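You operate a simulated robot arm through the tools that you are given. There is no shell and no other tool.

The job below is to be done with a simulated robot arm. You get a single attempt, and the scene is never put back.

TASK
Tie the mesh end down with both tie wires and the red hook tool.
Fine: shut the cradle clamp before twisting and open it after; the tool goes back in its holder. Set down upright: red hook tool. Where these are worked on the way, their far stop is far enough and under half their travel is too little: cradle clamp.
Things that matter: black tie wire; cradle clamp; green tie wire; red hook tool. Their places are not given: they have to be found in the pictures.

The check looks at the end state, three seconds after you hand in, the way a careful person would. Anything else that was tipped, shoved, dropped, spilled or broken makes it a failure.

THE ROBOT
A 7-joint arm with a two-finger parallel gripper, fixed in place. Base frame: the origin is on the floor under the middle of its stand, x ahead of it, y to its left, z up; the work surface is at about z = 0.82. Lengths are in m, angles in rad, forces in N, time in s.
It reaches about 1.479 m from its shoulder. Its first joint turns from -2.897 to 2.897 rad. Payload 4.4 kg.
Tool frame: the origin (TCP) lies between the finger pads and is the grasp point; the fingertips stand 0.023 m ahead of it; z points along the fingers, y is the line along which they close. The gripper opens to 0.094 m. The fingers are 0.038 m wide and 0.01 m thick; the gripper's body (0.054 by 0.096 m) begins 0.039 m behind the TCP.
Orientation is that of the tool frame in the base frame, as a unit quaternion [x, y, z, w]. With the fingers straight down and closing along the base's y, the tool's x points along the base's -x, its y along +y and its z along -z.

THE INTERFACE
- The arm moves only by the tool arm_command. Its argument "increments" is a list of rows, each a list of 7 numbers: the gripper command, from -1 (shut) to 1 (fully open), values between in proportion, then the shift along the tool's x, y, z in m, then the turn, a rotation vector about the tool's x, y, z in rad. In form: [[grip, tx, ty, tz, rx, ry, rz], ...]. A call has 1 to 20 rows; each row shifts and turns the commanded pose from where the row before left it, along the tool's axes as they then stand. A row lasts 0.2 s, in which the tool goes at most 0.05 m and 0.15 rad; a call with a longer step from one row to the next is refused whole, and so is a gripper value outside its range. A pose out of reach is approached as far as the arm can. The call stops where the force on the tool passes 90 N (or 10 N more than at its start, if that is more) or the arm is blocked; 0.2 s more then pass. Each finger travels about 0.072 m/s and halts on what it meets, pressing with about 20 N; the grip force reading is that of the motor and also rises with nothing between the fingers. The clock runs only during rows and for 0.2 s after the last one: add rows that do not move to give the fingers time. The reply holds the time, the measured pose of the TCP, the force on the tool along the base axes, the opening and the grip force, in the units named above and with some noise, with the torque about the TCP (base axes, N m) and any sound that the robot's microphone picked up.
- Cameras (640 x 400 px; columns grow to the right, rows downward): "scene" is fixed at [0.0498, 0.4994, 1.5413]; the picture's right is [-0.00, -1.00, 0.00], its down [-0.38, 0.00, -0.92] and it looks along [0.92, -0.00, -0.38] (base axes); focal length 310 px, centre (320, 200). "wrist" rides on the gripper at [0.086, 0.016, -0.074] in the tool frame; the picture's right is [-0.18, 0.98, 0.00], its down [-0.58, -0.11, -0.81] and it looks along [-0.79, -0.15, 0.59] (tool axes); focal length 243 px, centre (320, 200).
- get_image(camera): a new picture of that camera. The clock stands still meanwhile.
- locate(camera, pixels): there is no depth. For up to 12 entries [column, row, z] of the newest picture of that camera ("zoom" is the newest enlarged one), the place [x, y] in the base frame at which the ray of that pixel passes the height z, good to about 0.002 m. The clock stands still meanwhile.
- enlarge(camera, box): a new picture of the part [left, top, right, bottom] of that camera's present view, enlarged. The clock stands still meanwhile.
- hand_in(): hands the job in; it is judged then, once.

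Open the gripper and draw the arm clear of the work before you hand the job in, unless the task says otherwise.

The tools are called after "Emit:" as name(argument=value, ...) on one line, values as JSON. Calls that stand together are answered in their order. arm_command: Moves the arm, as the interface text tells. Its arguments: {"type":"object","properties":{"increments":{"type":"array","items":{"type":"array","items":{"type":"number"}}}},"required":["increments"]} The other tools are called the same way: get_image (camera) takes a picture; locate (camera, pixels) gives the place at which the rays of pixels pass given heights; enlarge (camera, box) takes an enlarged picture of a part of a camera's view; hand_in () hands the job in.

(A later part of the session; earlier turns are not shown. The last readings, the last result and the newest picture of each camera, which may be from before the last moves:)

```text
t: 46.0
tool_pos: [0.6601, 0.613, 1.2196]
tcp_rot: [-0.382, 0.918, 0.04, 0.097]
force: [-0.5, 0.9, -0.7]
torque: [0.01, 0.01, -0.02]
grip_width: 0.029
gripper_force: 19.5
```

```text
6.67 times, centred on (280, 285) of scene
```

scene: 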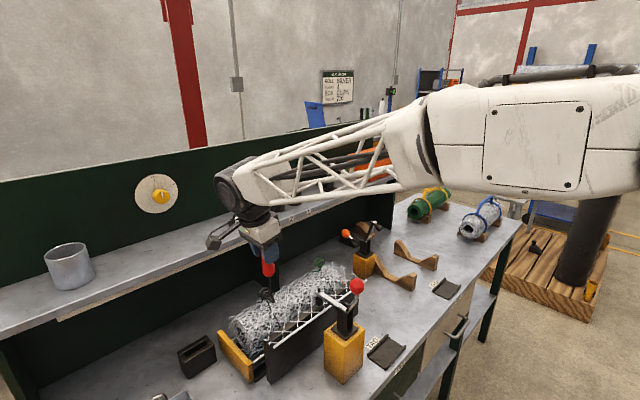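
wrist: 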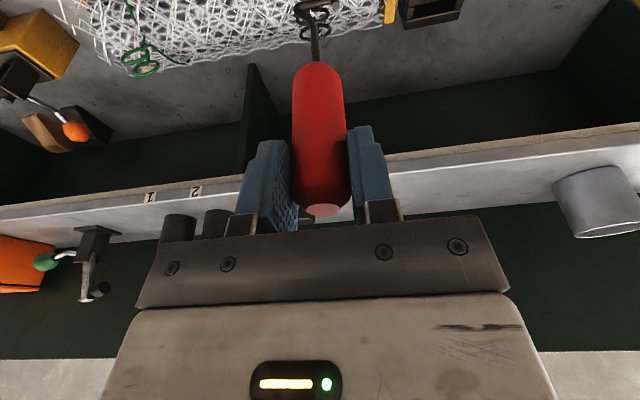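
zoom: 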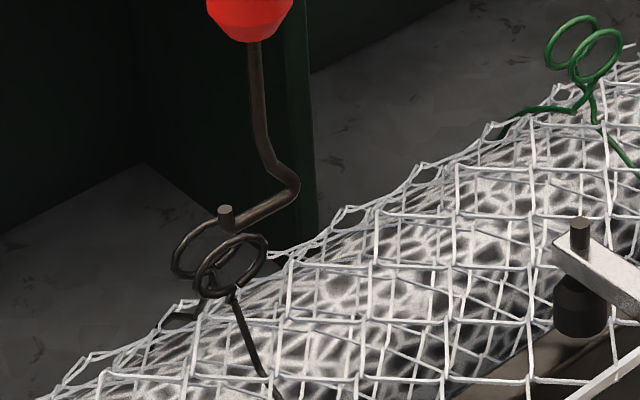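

From here the rings show as ellipses (aspect ≈0.5), confirming they stand vertical with normal n. I locate the hook tip and bend in both views in this yaw to know where the hook plane is relative to the TCP.

Emit:
locate(camera="wrist", pixels=[[335.9, 5.1, 1.06], [335.9, 5.1, 1.08], [297.5, 9, 1.06], [297.5, 9, 1.08], [312.5, 16.5, 1.01], [315.5, 31.5, 1.01], [312.5, 16.5, 1.02], [315.5, 31.5, 1.02]])

Emit:
locate(camera="scene", pixels=[[265.75, 286.65, 1.06], [265.75, 286.65, 1.08], [275.95, 283.05, 1.06], [275.95, 283.05, 1.08]])

```text
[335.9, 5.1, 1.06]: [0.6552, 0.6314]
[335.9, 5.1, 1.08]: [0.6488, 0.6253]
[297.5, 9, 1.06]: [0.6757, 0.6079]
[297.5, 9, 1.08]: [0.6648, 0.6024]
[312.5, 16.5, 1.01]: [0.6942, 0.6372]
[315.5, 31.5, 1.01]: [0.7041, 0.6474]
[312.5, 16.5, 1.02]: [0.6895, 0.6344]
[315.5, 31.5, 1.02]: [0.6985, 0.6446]
```

```text
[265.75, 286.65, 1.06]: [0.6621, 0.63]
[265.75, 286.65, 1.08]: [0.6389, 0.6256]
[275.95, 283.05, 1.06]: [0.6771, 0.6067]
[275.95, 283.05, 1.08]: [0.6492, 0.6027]
```

Ring centres confirm at n=0.9414/0.9557, m=0.040, z=1.010; the hook plane is 5 mm ahead of the TCP. I move the hook over the gap between the two rings (bar parallel to them), still above, and check.

Emit:
arm_command(increments=[[-1, -0.0205, -0.004, 0.0044, 0, 0, 0], [-1, -0.0204, -0.004, 0.0043, 0, 0, 0], [-1, 0, 0, 0, 0, 0, 0]])

Emit:
get_image(camera="wrist")

Emit:
enlarge(camera="wrist", box=[260, 0, 388, 80])

Emit:
enlarge(camera="scene", box=[246, 270, 294, 300])

```text
t: 46.8
tool_pos: [0.6952, 0.637, 1.218]
tcp_rot: [-0.381, 0.918, 0.04, 0.097]
force: [-0.3, -0.5, -1.3]
torque: [-0.01, 0.03, -0.01]
grip_width: 0.0291
gripper_force: 20.3
```

```text
taken
```

wrist: 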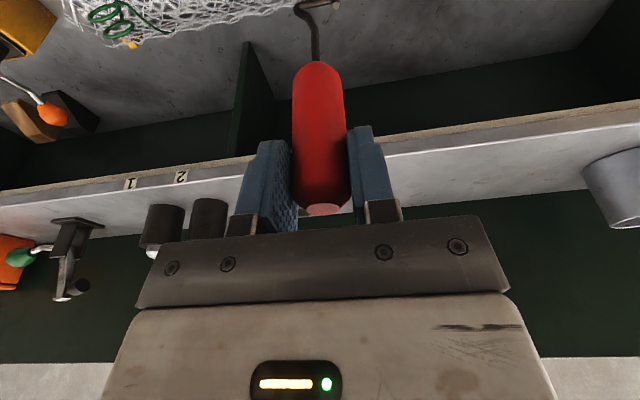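

```text
5.00 times, centred on (324, 40) of wrist
```

zoom: 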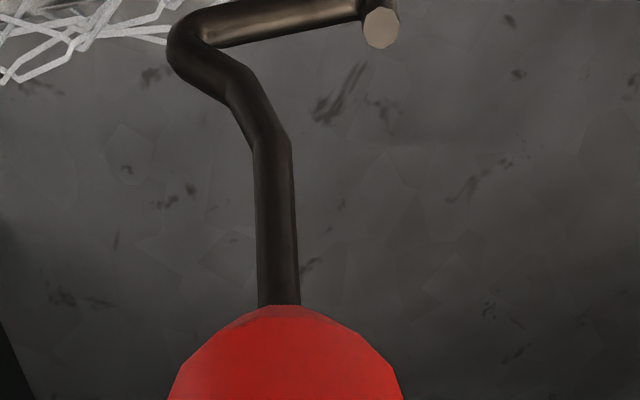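

```text
13.33 times, centred on (270, 285) of scene
```

zoom: 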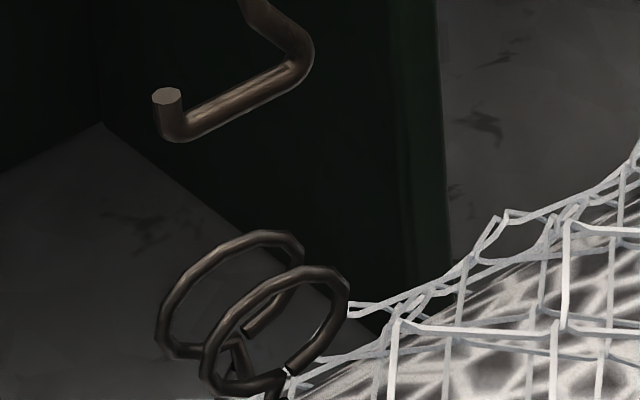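

The scene zoom shows the rings clearly, with the hook bar above and roughly parallel to them. I lower 25 mm to just above the ring tops and check the alignment with the gap.

Emit:
arm_command(increments=[[-1, 0.0026, 0, 0.0122, 0, 0, 0], [-1, 0.0026, 0, 0.0122, 0, 0, 0], [-1, 0, 0, 0, 0, 0, 0]])

Emit:
get_image(camera="wrist")

Emit:
enlarge(camera="wrist", box=[260, 0, 388, 80])

Emit:
enlarge(camera="scene", box=[246, 275, 294, 305])

```text
t: 47.6
tool_pos: [0.6952, 0.6366, 1.1945]
tcp_rot: [-0.381, 0.919, 0.041, 0.096]
force: [0.5, 0.2, -0.4]
torque: [-0.01, 0.01, -0.01]
grip_width: 0.0292
gripper_force: 20.1
```

```text
taken
```

wrist: 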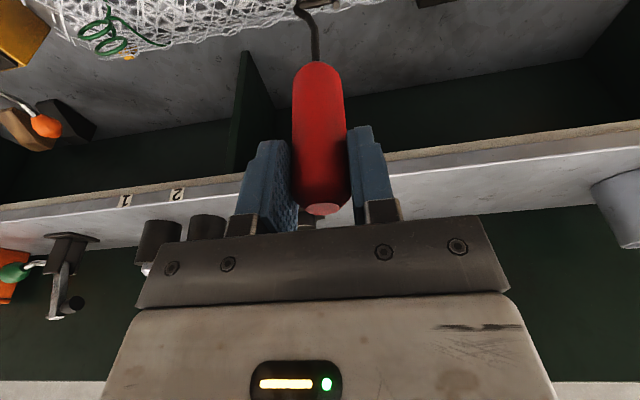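

```text
5.00 times, centred on (324, 40) of wrist
```

zoom: 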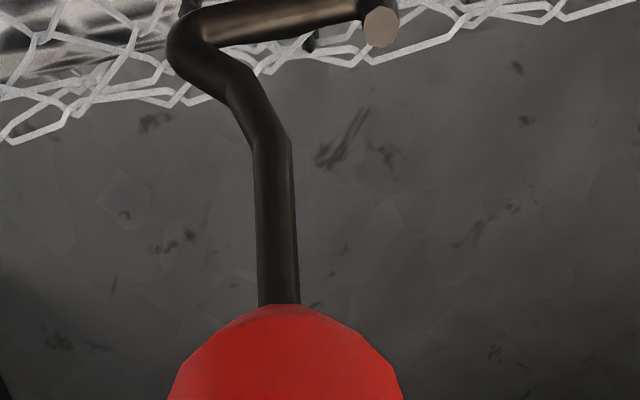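

```text
13.33 times, centred on (270, 290) of scene
```

zoom: 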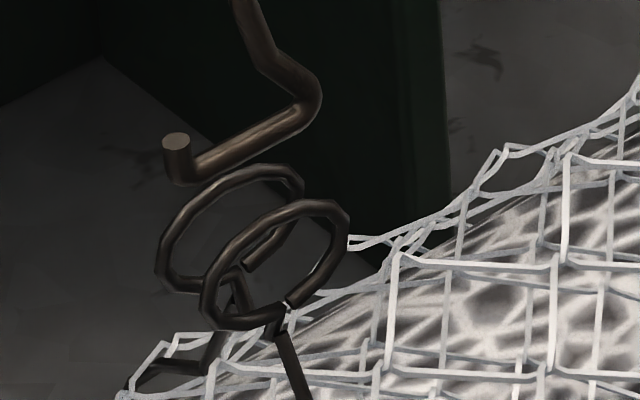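

The bar centre is lined up to drop into the middle of the two rings. I descend in small steps watching the force.

Emit:
arm_command(increments=[[-1, 0.0008, 0, 0.0039, 0, 0, 0], [-1, 0.0008, 0, 0.0039, 0, 0, 0], [-1, 0, 0, 0, 0, 0, 0]])

Emit:
enlarge(camera="scene", box=[246, 275, 294, 305])

```text
t: 48.4
tool_pos: [0.6955, 0.6368, 1.1847]
tcp_rot: [-0.381, 0.919, 0.04, 0.096]
force: [-0.3, -0.1, -0.8]
torque: [0.0, 0.01, 0.02]
grip_width: 0.0291
gripper_force: 20.6
```

```text
13.33 times, centred on (270, 290) of scene
```

zoom: 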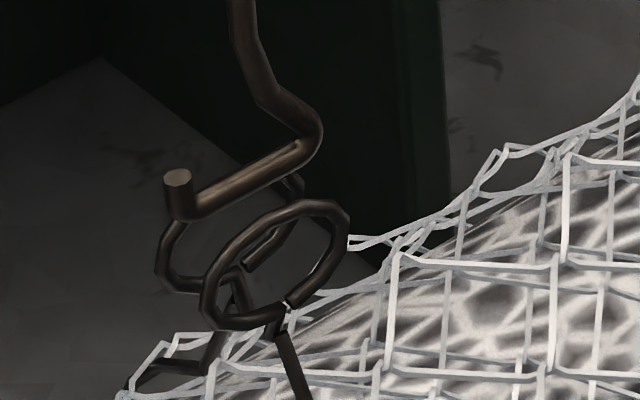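

No contact although the bar bottom is already below the ring tops, so it is going between the rings. I descend 12 mm more in steps.

Emit:
arm_command(increments=[[-1, 0.0008, 0, 0.0039, 0, 0, 0], [-1, 0.0008, 0, 0.0039, 0, 0, 0], [-1, 0.0008, 0, 0.0039, 0, 0, 0], [-1, 0, 0, 0, 0, 0, 0]])

Emit:
enlarge(camera="scene", box=[246, 275, 294, 305])

Emit:
enlarge(camera="wrist", box=[260, 0, 388, 80])

```text
t: 49.4
tool_pos: [0.6956, 0.637, 1.1737]
tcp_rot: [-0.381, 0.919, 0.04, 0.096]
force: [0.5, -0.6, -1.1]
torque: [0.01, 0.02, -0.04]
grip_width: 0.0289
gripper_force: 20.1
```

```text
13.33 times, centred on (270, 290) of scene
```

zoom: 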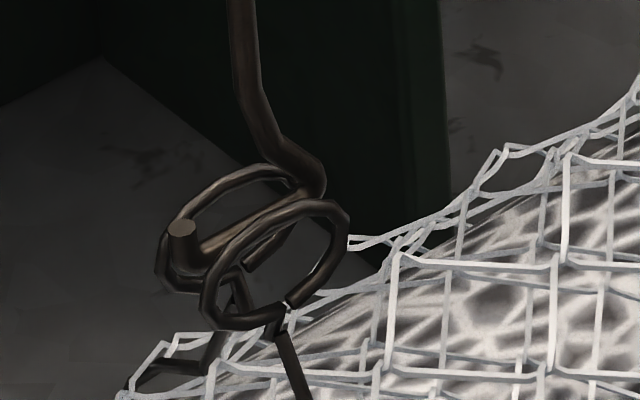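

```text
5.00 times, centred on (324, 40) of wrist
```

zoom: 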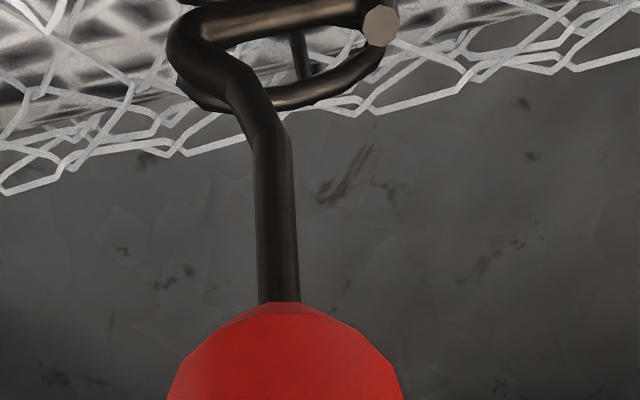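

The bar now sits between the two rings (ring 1 occludes the bar's middle, the bar occludes ring 2) without contact. I lower 3.5 mm more to ring-centre height and make a small clockwise turn about the hook axis to see the response.

Emit:
arm_command(increments=[[-1, 0.0007, 0, 0.0034, 0, 0, 0], [-1, 0, 0, 0, 0, 0, 0], [-1, 0, 0.0005, 0, 0.0209, 0, 0.0978], [-1, 0, 0.0005, 0, 0.0209, 0, 0.0978], [-1, 0, 0.0005, 0, 0.0209, 0, 0.0978], [-1, 0, 0, 0, 0, 0, 0]])

Emit:
enlarge(camera="scene", box=[246, 275, 294, 305])

Emit:
enlarge(camera="wrist", box=[260, 0, 388, 80])

```text
t: 50.8
tool_pos: [0.6954, 0.6383, 1.1712]
tcp_rot: [-0.239, 0.965, 0.025, 0.101]
force: [1.0, 0.0, -0.5]
torque: [0.0, -0.13, 0.0]
grip_width: 0.0287
gripper_force: 20.0
```

```text
13.33 times, centred on (270, 290) of scene
```

zoom: 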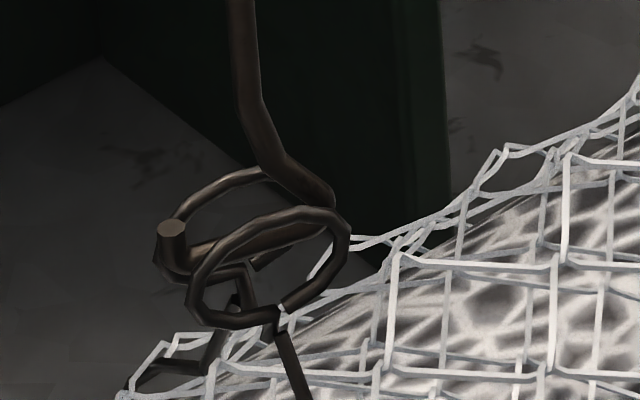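

```text
5.00 times, centred on (324, 40) of wrist
```

zoom: 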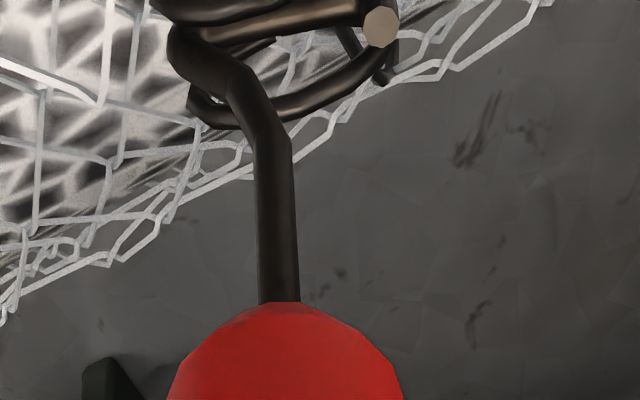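

The rings turned with the hook, so the twist is being driven. I continue clockwise by about 1.4 rad.

Emit:
arm_command(increments=[[-1, 0, 0.00074, 0, 0.0298, 0, 0.1397], [-1, 0, 0.00074, 0, 0.0298, 0, 0.1397], [-1, 0, 0.00074, 0, 0.0298, 0, 0.1397], [-1, 0, 0.00074, 0, 0.0298, 0, 0.1397], [-1, 0, 0.00074, 0, 0.0298, 0, 0.1397], [-1, 0, 0.00074, 0, 0.0298, 0, 0.1397], [-1, 0, 0.00074, 0, 0.0298, 0, 0.1397], [-1, 0, 0.00074, 0, 0.0298, 0, 0.1397], [-1, 0, 0, 0, 0, 0, 0]])

Emit:
enlarge(camera="scene", box=[246, 275, 294, 305])

Emit:
enlarge(camera="wrist", box=[260, 0, 388, 80])

```text
t: 52.8
tool_pos: [0.6946, 0.6432, 1.1707]
tcp_rot: [0.321, 0.941, -0.035, 0.099]
force: [0.1, 0.1, -1.1]
torque: [-0.01, -0.01, 0.01]
grip_width: 0.029
gripper_force: 19.9
```

```text
13.33 times, centred on (270, 290) of scene
```

zoom: 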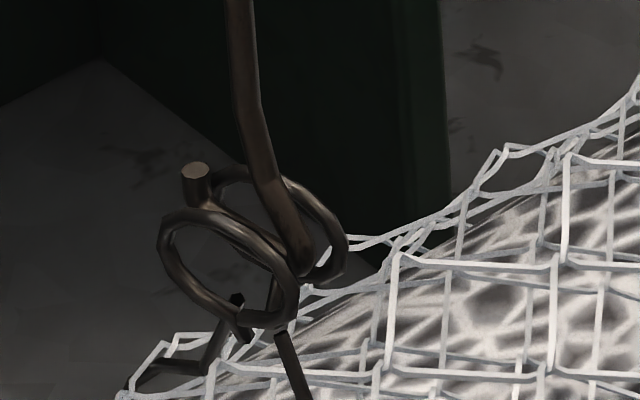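

```text
5.00 times, centred on (324, 40) of wrist
```

zoom: 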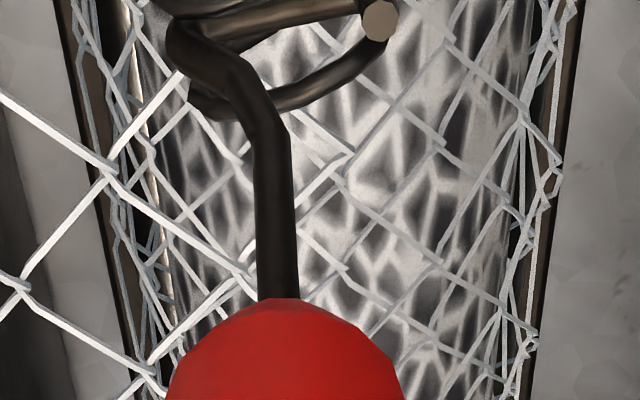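

Rings follow (about 83° so far). I continue turning clockwise another ~1.4 rad, watching pose, torque and sound.

Emit:
arm_command(increments=[[-1, 0, 0.00074, 0, 0.0298, 0, 0.1397], [-1, 0, 0.00074, 0, 0.0298, 0, 0.1397], [-1, 0, 0.00074, 0, 0.0298, 0, 0.1397], [-1, 0, 0.00074, 0, 0.0298, 0, 0.1397], [-1, 0, 0.00074, 0, 0.0298, 0, 0.1397], [-1, 0, 0.00074, 0, 0.0298, 0, 0.1397], [-1, 0, 0.00074, 0, 0.0298, 0, 0.1397], [-1, 0, 0.00074, 0, 0.0298, 0, 0.1397], [-1, 0, 0.00074, 0, 0.0298, 0, 0.1397], [-1, 0, 0.00074, 0, 0.0298, 0, 0.1397], [-1, 0, 0, 0, 0, 0, 0]])

Emit:
enlarge(camera="scene", box=[246, 275, 294, 305])

Emit:
get_image(camera="wrist")

```text
t: 55.2
tool_pos: [0.7006, 0.6447, 1.1712]
tcp_rot: [0.859, 0.501, -0.092, 0.053]
force: [0.4, -0.4, -1.0]
torque: [-0.01, -0.03, -0.01]
grip_width: 0.029
gripper_force: 20.7
```

```text
13.33 times, centred on (270, 290) of scene
```

zoom: 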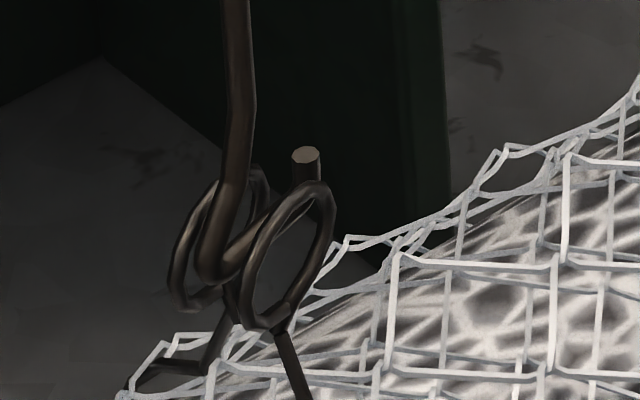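

```text
taken
```

wrist: 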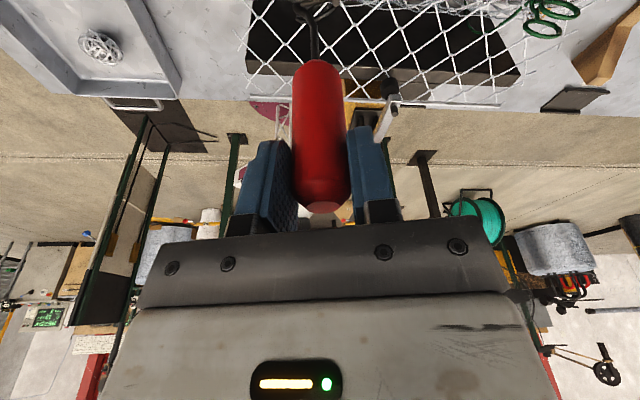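

About 165° turned, rings following, no torque rise yet. I continue another 1.4 rad.

Emit:
arm_command(increments=[[-1, 0, 0.00074, 0, 0.0298, 0, 0.1397], [-1, 0, 0.00074, 0, 0.0298, 0, 0.1397], [-1, 0, 0.00074, 0, 0.0298, 0, 0.1397], [-1, 0, 0.00074, 0, 0.0298, 0, 0.1397], [-1, 0, 0.00074, 0, 0.0298, 0, 0.1397], [-1, 0, 0.00074, 0, 0.0298, 0, 0.1397], [-1, 0, 0.00074, 0, 0.0298, 0, 0.1397], [-1, 0, 0.00074, 0, 0.0298, 0, 0.1397], [-1, 0, 0.00074, 0, 0.0298, 0, 0.1397], [-1, 0, 0.00074, 0, 0.0298, 0, 0.1397], [-1, 0, 0, 0, 0, 0, 0]])

Emit:
enlarge(camera="scene", box=[246, 275, 294, 305])

Emit:
get_image(camera="scene")

```text
t: 57.6
tool_pos: [0.7263, 0.6221, 1.1743]
tcp_rot: [0.906, 0.411, -0.1, 0.03]
force: [0.3, 0.2, -1.2]
torque: [-0.04, 0.01, -0.02]
grip_width: 0.0291
gripper_force: 20.0
out of reach, approached as far as the arm can: row 2, 3, 4, 5, 6, 7, 8, 9, 10
```

```text
13.33 times, centred on (270, 290) of scene
```

zoom: 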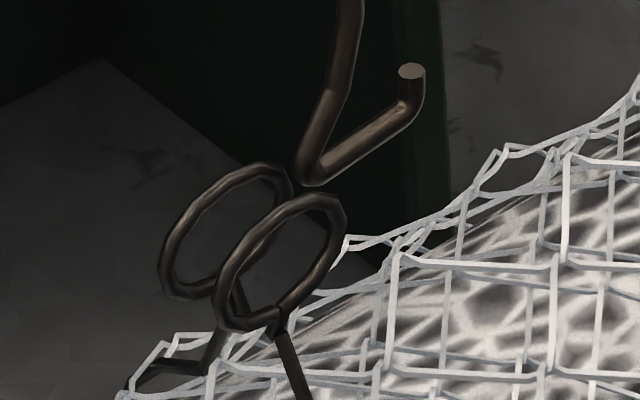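

```text
taken
```

scene: 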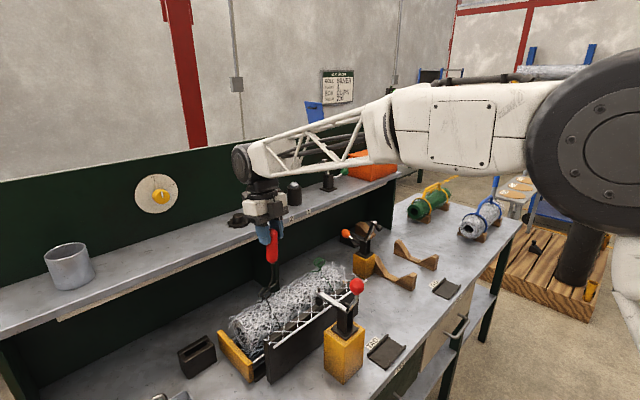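

The arm hit its wrist limit at about 175° and the hook slipped out sideways; the rings stayed turned (~170°). I lift up clear and rotate back to a reachable pose.

Emit:
arm_command(increments=[[-1, -0.0063, 0, -0.0293, 0, 0, 0], [-1, -0.0063, 0, -0.0293, 0, 0, 0], [-1, 0, 0, 0, -0.0298, 0, -0.1397], [-1, 0, 0, 0, -0.0298, 0, -0.1397], [-1, 0, 0, 0, -0.0298, 0, -0.1397], [-1, 0, 0, 0, -0.0298, 0, -0.1397], [-1, 0, 0, 0, -0.0298, 0, -0.1397], [-1, 0, 0, 0, -0.0298, 0, -0.1397], [-1, 0, 0, 0, -0.0298, 0, -0.1397], [-1, 0, 0, 0, -0.0298, 0, -0.1397], [-1, 0, 0, 0, -0.0298, 0, -0.1397], [-1, 0, 0, 0, -0.0298, 0, -0.1397], [-1, 0, 0, 0, 0, 0, 0]])

Emit:
enlarge(camera="scene", box=[230, 235, 310, 305])

Emit:
get_image(camera="wrist")

```text
t: 60.4
tool_pos: [0.7272, 0.6203, 1.2348]
tcp_rot: [0.416, 0.905, -0.039, 0.083]
force: [-0.5, -1.0, -1.3]
torque: [-0.01, 0.04, -0.01]
grip_width: 0.0292
gripper_force: 20.5
```

```text
5.71 times, centred on (270, 270) of scene
```

zoom: 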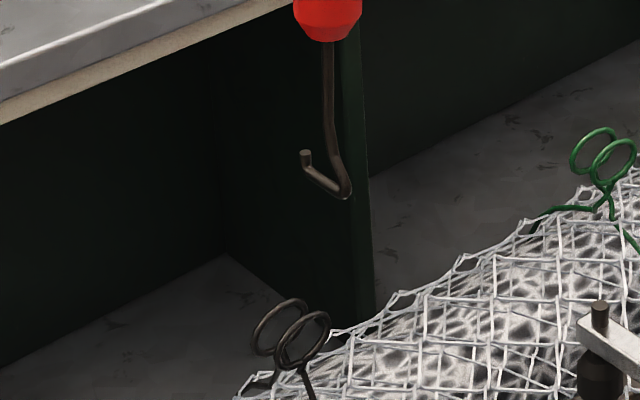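

```text
taken
```

wrist: 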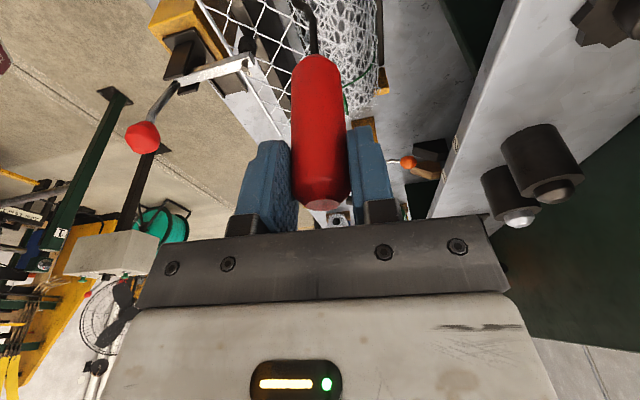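

The commanded pose re-based to the reached one: now ~94° clockwise of the grip yaw, hook clear above. I look closely at the black rings after this half turn.

Emit:
enlarge(camera="scene", box=[246, 280, 294, 310])

Emit:
enlarge(camera="scene", box=[300, 250, 348, 280])

```text
13.33 times, centred on (270, 295) of scene
```

zoom: 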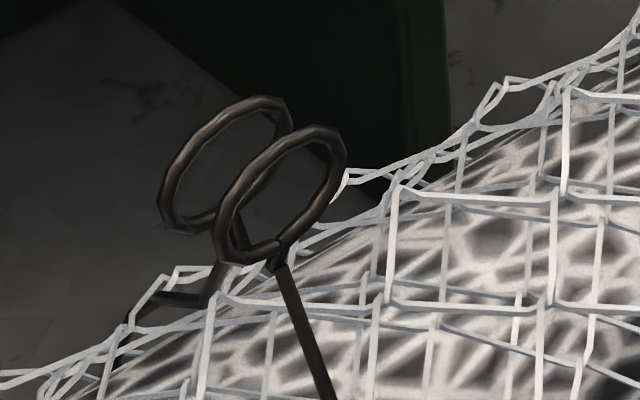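

```text
13.33 times, centred on (324, 265) of scene
```

zoom: 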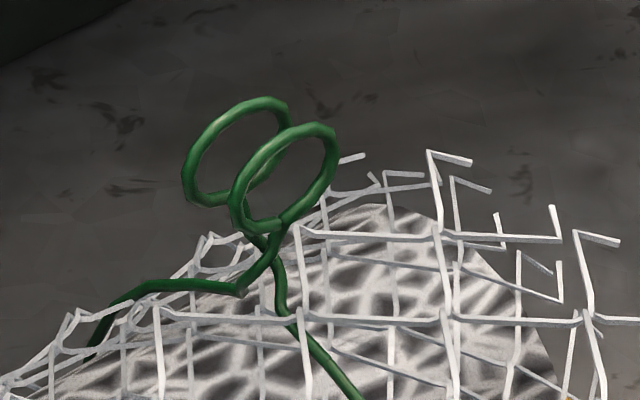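

The rings sit at about -172° (≡ +8°), mid-point unchanged. I rotate the hook back counter-clockwise by 102° at height so the bar is parallel to the rings again, and move over their middle.

Emit:
arm_command(increments=[[-1, 0, 0, 0, -0.0252, 0, -0.1352], [-1, 0, 0, 0, -0.0252, 0, -0.1352], [-1, 0, 0, 0, -0.0252, 0, -0.1352], [-1, 0, 0, 0, -0.0252, 0, -0.1352], [-1, 0, 0, 0, -0.0252, 0, -0.1352], [-1, 0, 0, 0, -0.0252, 0, -0.1352], [-1, 0, 0, 0, -0.0252, 0, -0.1352], [-1, 0, 0, 0, -0.0252, 0, -0.1352], [-1, 0, 0, 0, -0.0252, 0, -0.1352], [-1, 0, 0, 0, -0.0252, 0, -0.1352], [-1, 0, 0, 0, -0.0252, 0, -0.1352], [-1, 0, 0, 0, -0.0252, 0, -0.1352], [-1, 0, 0, 0, -0.0252, 0, -0.1352], [-1, 0, 0.0355, 0, 0, 0, 0], [-1, 0, 0, 0, 0, 0, 0]])

Emit:
get_image(camera="wrist")

Emit:
enlarge(camera="wrist", box=[260, 0, 388, 80])

Emit:
enlarge(camera="scene", box=[246, 270, 294, 300])

```text
t: 63.6
tool_pos: [0.6976, 0.6414, 1.2336]
tcp_rot: [-0.445, 0.891, 0.042, 0.08]
force: [0.7, 0.6, -1.6]
torque: [-0.02, 0.03, -0.04]
grip_width: 0.0289
gripper_force: 20.1
```

```text
taken
```

wrist: 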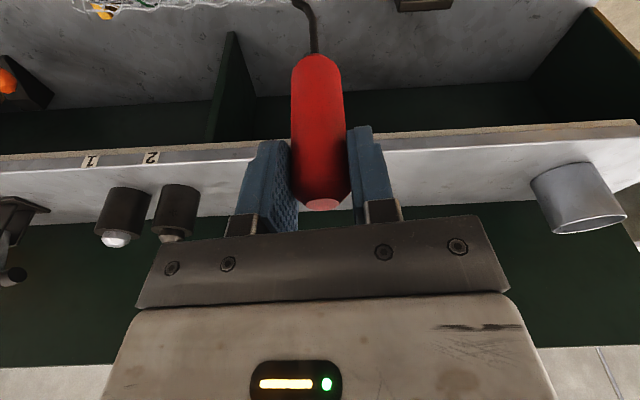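

```text
5.00 times, centred on (324, 40) of wrist
```

zoom: 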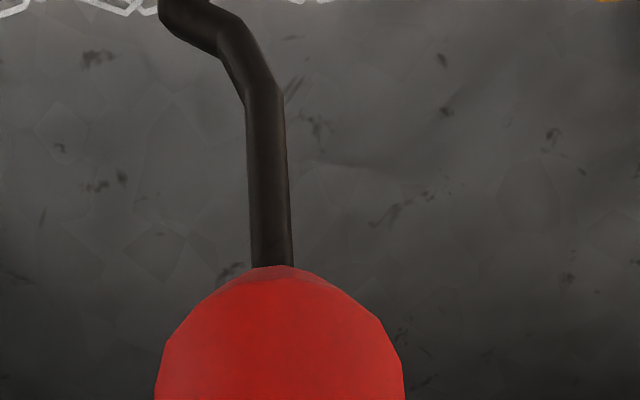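

```text
13.33 times, centred on (270, 285) of scene
```

zoom: 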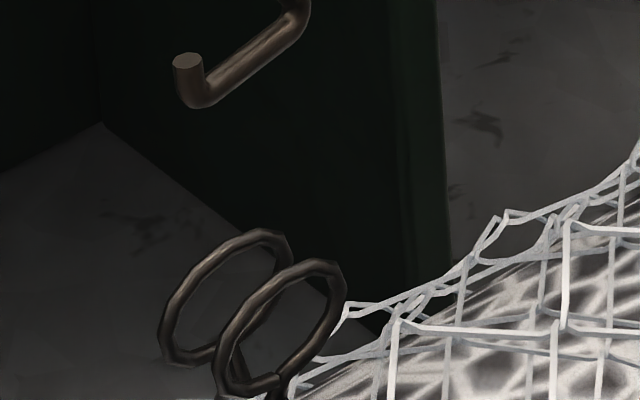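

From the wrist and scene views the tool has pitched ~3° in the grip (hook ~8 mm toward the camera side). I correct the hand tilt by -0.05 rad, centre over the rings and descend partway, then check.

Emit:
arm_command(increments=[[-1, -0.0017, -0.0018, 0.0004, 0, -0.05, 0], [-1, 0.0035, 0, 0.0146, 0, 0, 0], [-1, 0.0035, 0, 0.0146, 0, 0, 0], [-1, 0, 0, 0, 0, 0, 0]])

Emit:
get_image(camera="wrist")

Emit:
enlarge(camera="wrist", box=[260, 0, 388, 80])

Emit:
enlarge(camera="scene", box=[246, 270, 294, 300])

```text
t: 64.6
tool_pos: [0.7008, 0.6433, 1.2038]
tcp_rot: [-0.442, 0.889, 0.053, 0.103]
force: [0.6, 0.1, -0.4]
torque: [-0.02, 0.01, -0.05]
grip_width: 0.0293
gripper_force: 20.0
```

```text
taken
```

wrist: 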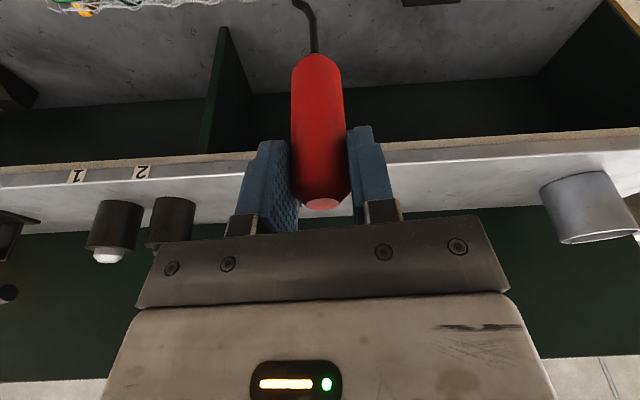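

```text
5.00 times, centred on (324, 40) of wrist
```

zoom: 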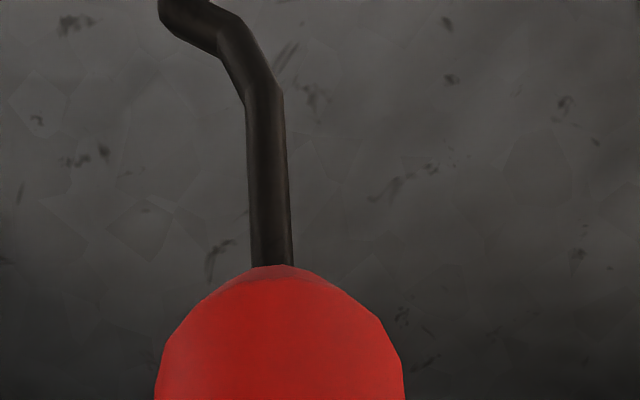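

```text
13.33 times, centred on (270, 285) of scene
```

zoom: 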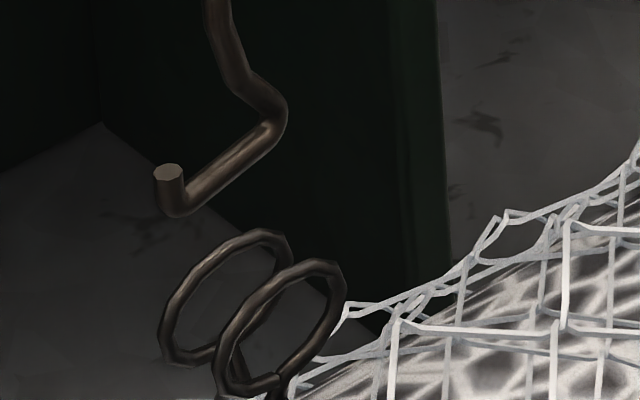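

The hook is about 3 mm too far in n by the scene zoom. I correct that and descend between the rings in steps.

Emit:
arm_command(increments=[[-1, 0.003, -0.0006, -0.0007, 0, 0, 0], [-1, 0.0026, 0, 0.0107, 0, 0, 0], [-1, 0.0012, 0, 0.0049, 0, 0, 0], [-1, 0.0012, 0, 0.0049, 0, 0, 0], [-1, 0, 0, 0, 0, 0, 0]])

Emit:
enlarge(camera="scene", box=[246, 275, 294, 305])

Emit:
enlarge(camera="wrist", box=[260, 0, 388, 80])

```text
t: 65.8
tool_pos: [0.6995, 0.6391, 1.1825]
tcp_rot: [-0.443, 0.889, 0.053, 0.102]
force: [-0.1, 0.4, -0.6]
torque: [0.0, 0.0, 0.01]
grip_width: 0.0292
gripper_force: 20.1
```

```text
13.33 times, centred on (270, 290) of scene
```

zoom: 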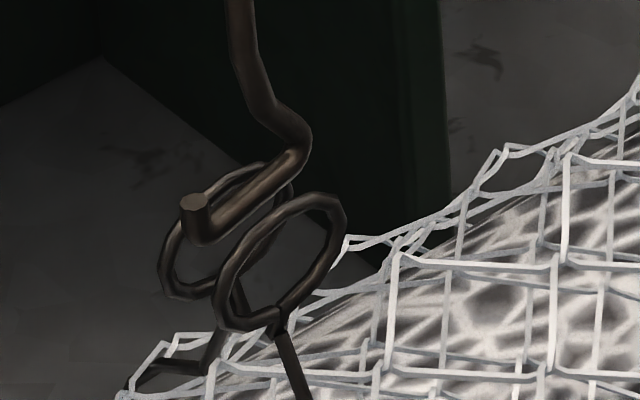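

```text
5.00 times, centred on (324, 40) of wrist
```

zoom: 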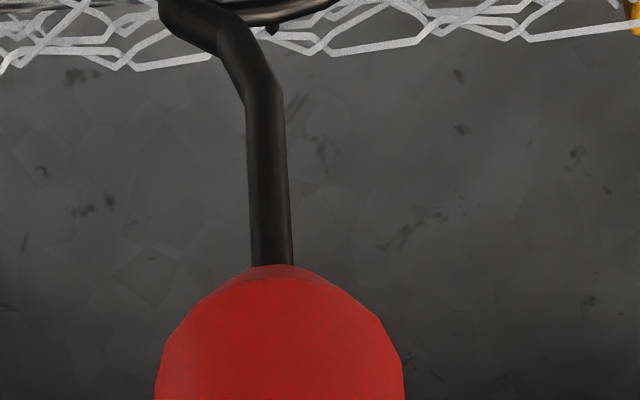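

The bar is entering the gap (ring 1 in front, ring 2 behind) with no contact. I descend 12 mm more and then turn clockwise about the hook axis.

Emit:
arm_command(increments=[[-1, 0.0009, 0, 0.0039, 0, 0, 0], [-1, 0.0009, 0, 0.0039, 0, 0, 0], [-1, 0.0009, 0, 0.0039, 0, 0, 0], [-1, 0, 0, 0, 0, 0, 0], [-1, 0, 0, 0, 0.0322, 0, 0.1362], [-1, 0, 0, 0, 0.0322, 0, 0.1362], [-1, 0, 0, 0, 0.0322, 0, 0.1362], [-1, 0, 0, 0, 0.0322, 0, 0.1362], [-1, 0, 0, 0, 0, 0, 0]])

Emit:
enlarge(camera="scene", box=[246, 275, 294, 305])

Emit:
enlarge(camera="wrist", box=[260, 0, 388, 80])

```text
t: 67.8
tool_pos: [0.6983, 0.6391, 1.17]
tcp_rot: [-0.179, 0.977, 0.022, 0.112]
force: [-1.0, -0.5, -1.0]
torque: [-0.17, 0.12, 0.06]
grip_width: 0.029
gripper_force: 20.2
```

```text
13.33 times, centred on (270, 290) of scene
```

zoom: 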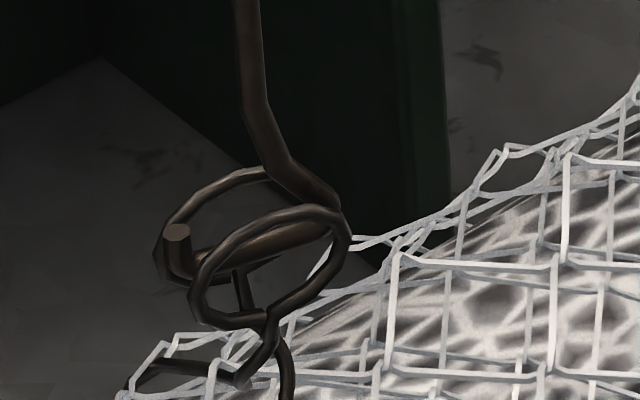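

```text
5.00 times, centred on (324, 40) of wrist
```

zoom: 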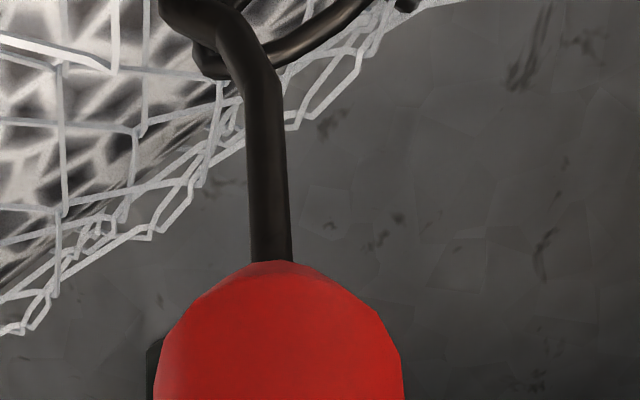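

Rings follow and the wire stems now show a crossing twist below the rings. I continue clockwise.

Emit:
arm_command(increments=[[-1, 0, 0, 0, 0.0322, 0, 0.1362], [-1, 0, 0, 0, 0.0322, 0, 0.1362], [-1, 0, 0, 0, 0.0322, 0, 0.1362], [-1, 0, 0, 0, 0.0322, 0, 0.1362], [-1, 0, 0, 0, 0.0322, 0, 0.1362], [-1, 0, 0, 0, 0.0322, 0, 0.1362], [-1, 0, 0, 0, 0.0322, 0, 0.1362], [-1, 0, 0, 0, 0.0322, 0, 0.1362], [-1, 0, 0, 0, 0.0322, 0, 0.1362], [-1, 0, 0, 0, 0.0322, 0, 0.1362], [-1, 0, 0, 0, 0, 0, 0]])

Emit:
enlarge(camera="scene", box=[246, 275, 294, 305])

```text
t: 70.2
tool_pos: [0.6981, 0.6396, 1.1701]
tcp_rot: [0.491, 0.864, -0.056, 0.099]
force: [0.7, 0.4, -1.9]
torque: [-0.01, 0.04, -0.02]
grip_width: 0.0289
gripper_force: 19.4
```

```text
13.33 times, centred on (270, 290) of scene
```

zoom: 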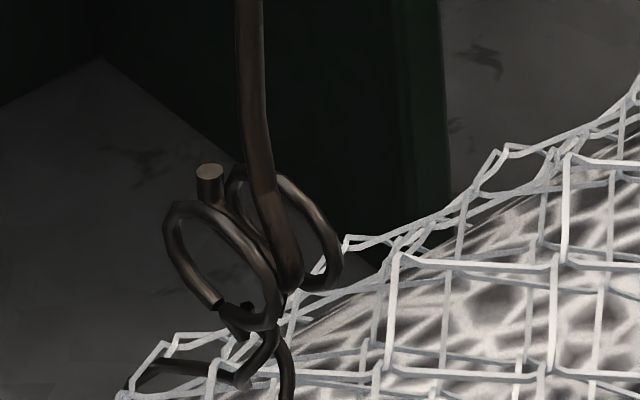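

Still following smoothly at ψ≈-104°. I continue to about -165°, short of the wrist limit.

Emit:
arm_command(increments=[[-1, 0, 0, 0, 0.0322, 0, 0.1362], [-1, 0, 0, 0, 0.0322, 0, 0.1362], [-1, 0, 0, 0, 0.0322, 0, 0.1362], [-1, 0, 0, 0, 0.0322, 0, 0.1362], [-1, 0, 0, 0, 0.0322, 0, 0.1362], [-1, 0, 0, 0, 0.0322, 0, 0.1362], [-1, 0, 0, 0, 0.0322, 0, 0.1362], [-1, 0, 0, 0, 0.0184, 0, 0.0778], [-1, 0, 0, 0, 0, 0, 0]])

Emit:
enlarge(camera="scene", box=[246, 275, 294, 305])

```text
t: 72.2
tool_pos: [0.6984, 0.6392, 1.1712]
tcp_rot: [0.86, 0.497, -0.101, 0.056]
force: [0.2, 0.5, -1.5]
torque: [0.02, -0.02, 0.01]
grip_width: 0.0283
gripper_force: 20.3
```

```text
13.33 times, centred on (270, 290) of scene
```

zoom: 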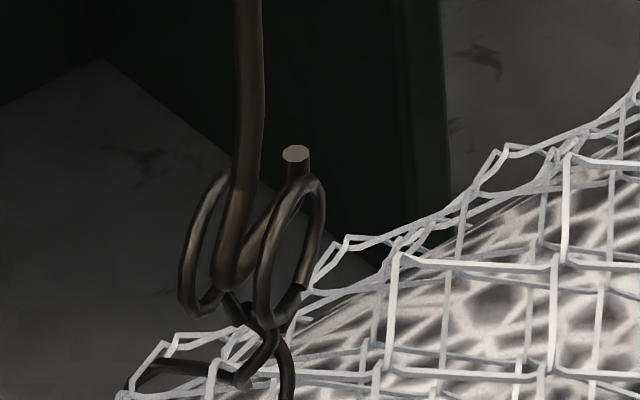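

Rings are now about 320° twisted in total. I turn a final 0.1 rad, then lift the hook straight out above the rings.

Emit:
arm_command(increments=[[-1, 0, 0, 0, 0.023, 0, 0.0973], [-1, 0, 0, 0, 0, 0, 0], [-1, -0.0046, 0, -0.0195, 0, 0, 0], [-1, -0.0069, 0, -0.0292, 0, 0, 0], [-1, 0, 0, 0, 0, 0, 0]])

Emit:
enlarge(camera="scene", box=[246, 270, 294, 300])

```text
t: 73.4
tool_pos: [0.6997, 0.6374, 1.2207]
tcp_rot: [0.884, 0.454, -0.103, 0.051]
force: [-0.5, 0.5, -0.8]
torque: [0.04, 0.0, 0.0]
grip_width: 0.0284
gripper_force: 19.8
```

```text
13.33 times, centred on (270, 285) of scene
```

zoom: 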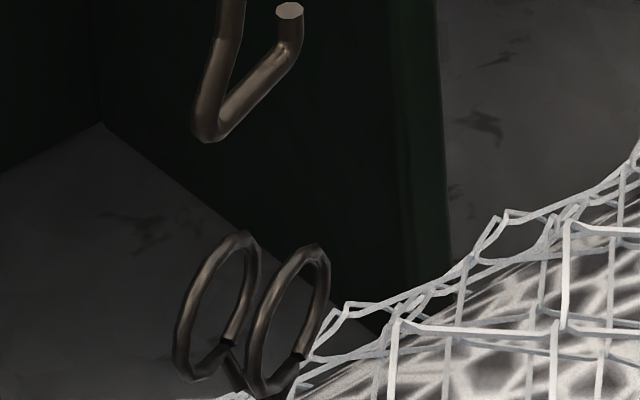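

Rings stay at about -332° total. For another stroke I rotate the hook back counter-clockwise at height by ~199° (two calls) so the bar is parallel to the rings again.

Emit:
arm_command(increments=[[-1, 0, 0, 0, -0.0319, 0, -0.1346], [-1, 0, 0, 0, -0.0319, 0, -0.1346], [-1, 0, 0, 0, -0.0319, 0, -0.1346], [-1, 0, 0, 0, -0.0319, 0, -0.1346], [-1, 0, 0, 0, -0.0319, 0, -0.1346], [-1, 0, 0, 0, -0.0319, 0, -0.1346], [-1, 0, 0, 0, -0.0319, 0, -0.1346], [-1, 0, 0, 0, -0.0319, 0, -0.1346], [-1, 0, 0, 0, -0.0319, 0, -0.1346], [-1, 0, 0, 0, -0.0319, 0, -0.1346], [-1, 0, 0, 0, -0.0319, 0, -0.1346], [-1, 0, 0, 0, -0.0319, 0, -0.1346], [-1, 0, 0, 0, -0.0319, 0, -0.1346], [-1, 0, 0, 0, -0.0319, 0, -0.1346], [-1, 0, 0, 0, -0.0319, 0, -0.1346], [-1, 0, 0, 0, -0.0319, 0, -0.1346], [-1, 0, 0, 0, -0.0319, 0, -0.1346], [-1, 0, 0, 0, -0.0319, 0, -0.1346], [-1, 0, 0, 0, -0.0319, 0, -0.1346], [-1, 0, 0, 0, -0.0319, 0, -0.1346]])

Emit:
arm_command(increments=[[-1, 0, 0, 0, -0.0319, 0, -0.1346], [-1, 0, 0, 0, -0.0319, 0, -0.1346], [-1, 0, 0, 0, -0.0319, 0, -0.1346], [-1, 0, 0, 0, -0.0319, 0, -0.1346], [-1, 0, 0, 0, -0.0319, 0, -0.1346], [-1, 0, 0, 0, 0, 0, 0]])

Emit:
get_image(camera="wrist")

Emit:
enlarge(camera="scene", box=[246, 270, 294, 300])

Emit:
enlarge(camera="wrist", box=[260, 0, 388, 80])

```text
t: 77.6
tool_pos: [0.699, 0.6395, 1.2202]
tcp_rot: [-0.282, 0.952, 0.035, 0.111]
force: [0.4, 0.3, -0.7]
torque: [0.03, 0.0, 0.0]
grip_width: 0.0288
gripper_force: 20.1
```

```text
t: 79.0
tool_pos: [0.6989, 0.6381, 1.2205]
tcp_rot: [-0.587, 0.801, 0.072, 0.094]
force: [-0.7, -0.5, -1.2]
torque: [0.0, -0.01, 0.0]
grip_width: 0.0285
gripper_force: 19.9
```

```text
taken
```

wrist: 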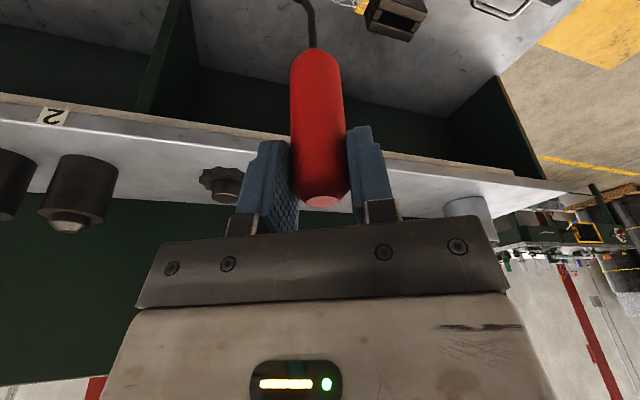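

```text
13.33 times, centred on (270, 285) of scene
```

zoom: 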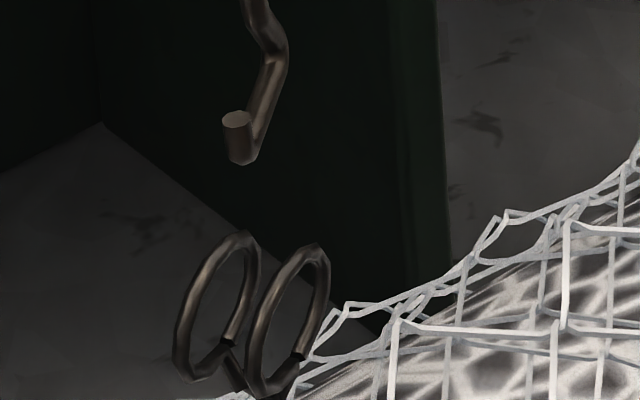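

```text
5.00 times, centred on (324, 40) of wrist
```

zoom: 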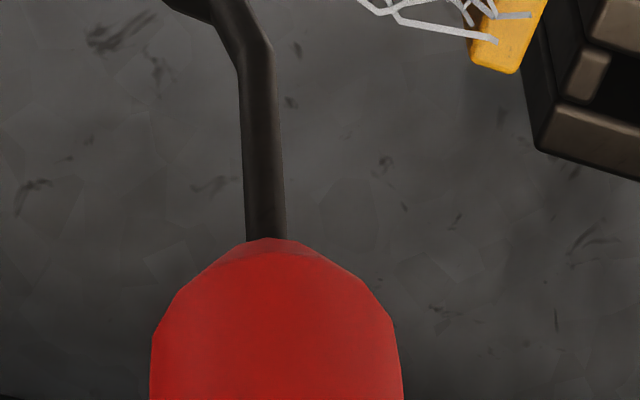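

The bar is parallel to the rings (ψ≈+27.5°) and sits 5 mm short of their middle. I shift over the middle and descend to just inside, checking for contact.

Emit:
arm_command(increments=[[-1, -0.0052, 0.0012, 0.0012, 0, 0, 0], [-1, 0.0034, 0, 0.0146, 0, 0, 0], [-1, 0.0029, 0, 0.0122, 0, 0, 0], [-1, 0.0014, 0, 0.0059, 0, 0, 0], [-1, 0.0014, 0, 0.0059, 0, 0, 0], [-1, 0, 0, 0, 0, 0, 0]])

Emit:
enlarge(camera="scene", box=[246, 275, 294, 305])

Emit:
enlarge(camera="wrist", box=[260, 0, 388, 80])

```text
t: 80.4
tool_pos: [0.7005, 0.6449, 1.1824]
tcp_rot: [-0.587, 0.801, 0.07, 0.095]
force: [0.8, 0.5, 17.6]
torque: [-0.01, -0.33, -0.03]
grip_width: 0.0286
gripper_force: 20.5
```

```text
13.33 times, centred on (270, 290) of scene
```

zoom: 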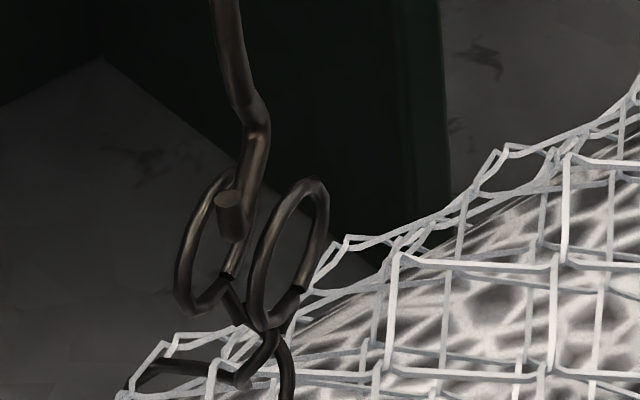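

```text
5.00 times, centred on (324, 40) of wrist
```

zoom: 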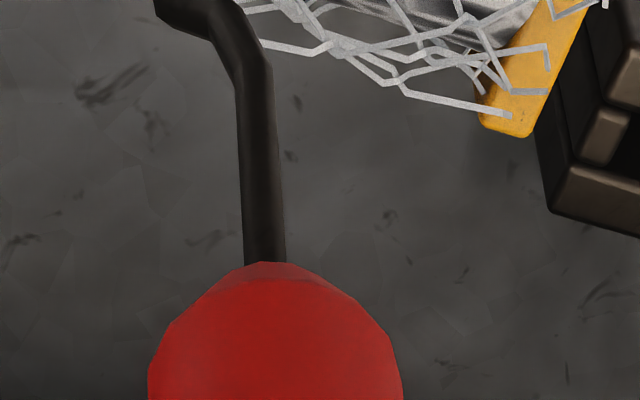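

The bar landed on something with 18 N (handle slid up a few mm in the grip). I raise 15 mm and check the alignment again.

Emit:
arm_command(increments=[[-1, -0.0034, 0, -0.0146, 0, 0, 0], [-1, 0, 0, 0, 0, 0, 0]])

Emit:
enlarge(camera="scene", box=[246, 275, 294, 305])

Emit:
enlarge(camera="wrist", box=[260, 0, 388, 80])

```text
t: 81.0
tool_pos: [0.699, 0.6452, 1.1953]
tcp_rot: [-0.587, 0.801, 0.071, 0.094]
force: [-0.1, -0.9, -2.4]
torque: [0.04, -0.01, -0.02]
grip_width: 0.0282
gripper_force: 19.8
```

```text
13.33 times, centred on (270, 290) of scene
```

zoom: 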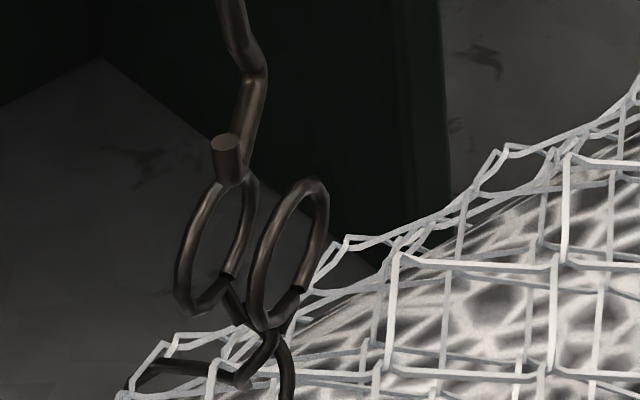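

```text
5.00 times, centred on (324, 40) of wrist
```

zoom: 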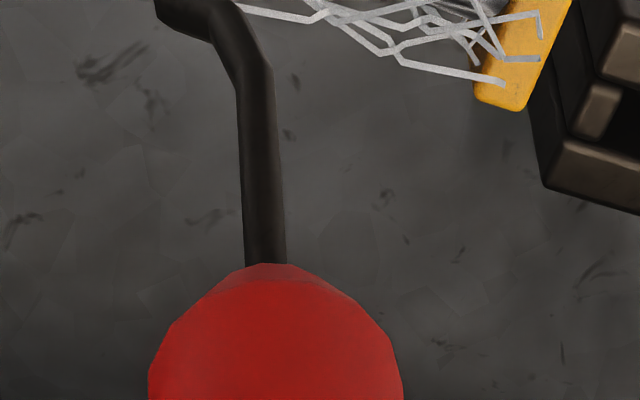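

The bar direction in the image is about 17° off the ring plane: the handle has turned that much in the grip. I rotate 17° clockwise to realign the bar with the rings and look again.

Emit:
arm_command(increments=[[-1, 0, 0, 0, 0.0339, 0, 0.1448], [-1, 0, 0, 0, 0.0339, 0, 0.1448], [-1, 0, 0, 0, 0, 0, 0]])

Emit:
enlarge(camera="scene", box=[246, 275, 294, 305])

Emit:
get_image(camera="wrist")

```text
t: 81.8
tool_pos: [0.6999, 0.644, 1.1957]
tcp_rot: [-0.461, 0.88, 0.057, 0.104]
force: [0.3, -0.6, -0.9]
torque: [0.0, 0.01, 0.02]
grip_width: 0.0282
gripper_force: 19.7
```

```text
13.33 times, centred on (270, 290) of scene
```

zoom: 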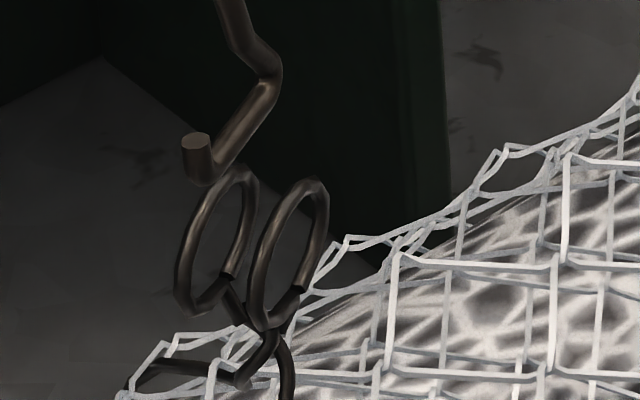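

```text
taken
```

wrist: 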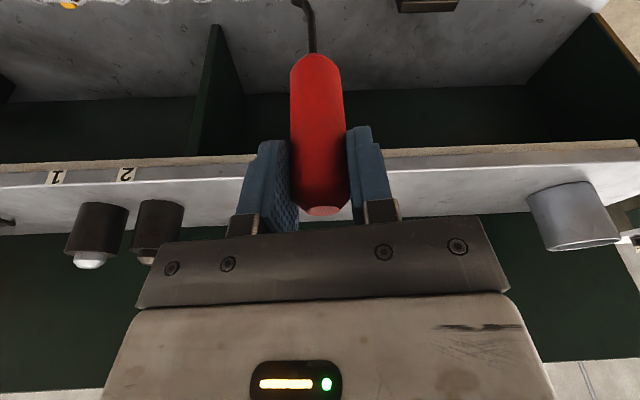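

The bar is now parallel to the rings. I descend in steps between them.

Emit:
arm_command(increments=[[-1, 0.0014, 0, 0.0059, 0, 0, 0], [-1, 0.0014, 0, 0.0059, 0, 0, 0], [-1, 0.0012, 0, 0.0049, 0, 0, 0], [-1, 0, 0, 0, 0, 0, 0]])

Emit:
enlarge(camera="scene", box=[246, 275, 294, 305])

```text
t: 82.8
tool_pos: [0.6995, 0.6449, 1.1787]
tcp_rot: [-0.462, 0.879, 0.056, 0.102]
force: [0.2, 0.1, -1.5]
torque: [0.03, 0.0, -0.01]
grip_width: 0.0285
gripper_force: 19.9
```

```text
13.33 times, centred on (270, 290) of scene
```

zoom: 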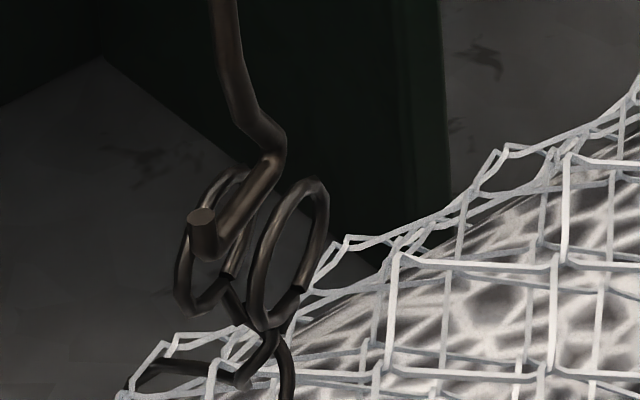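

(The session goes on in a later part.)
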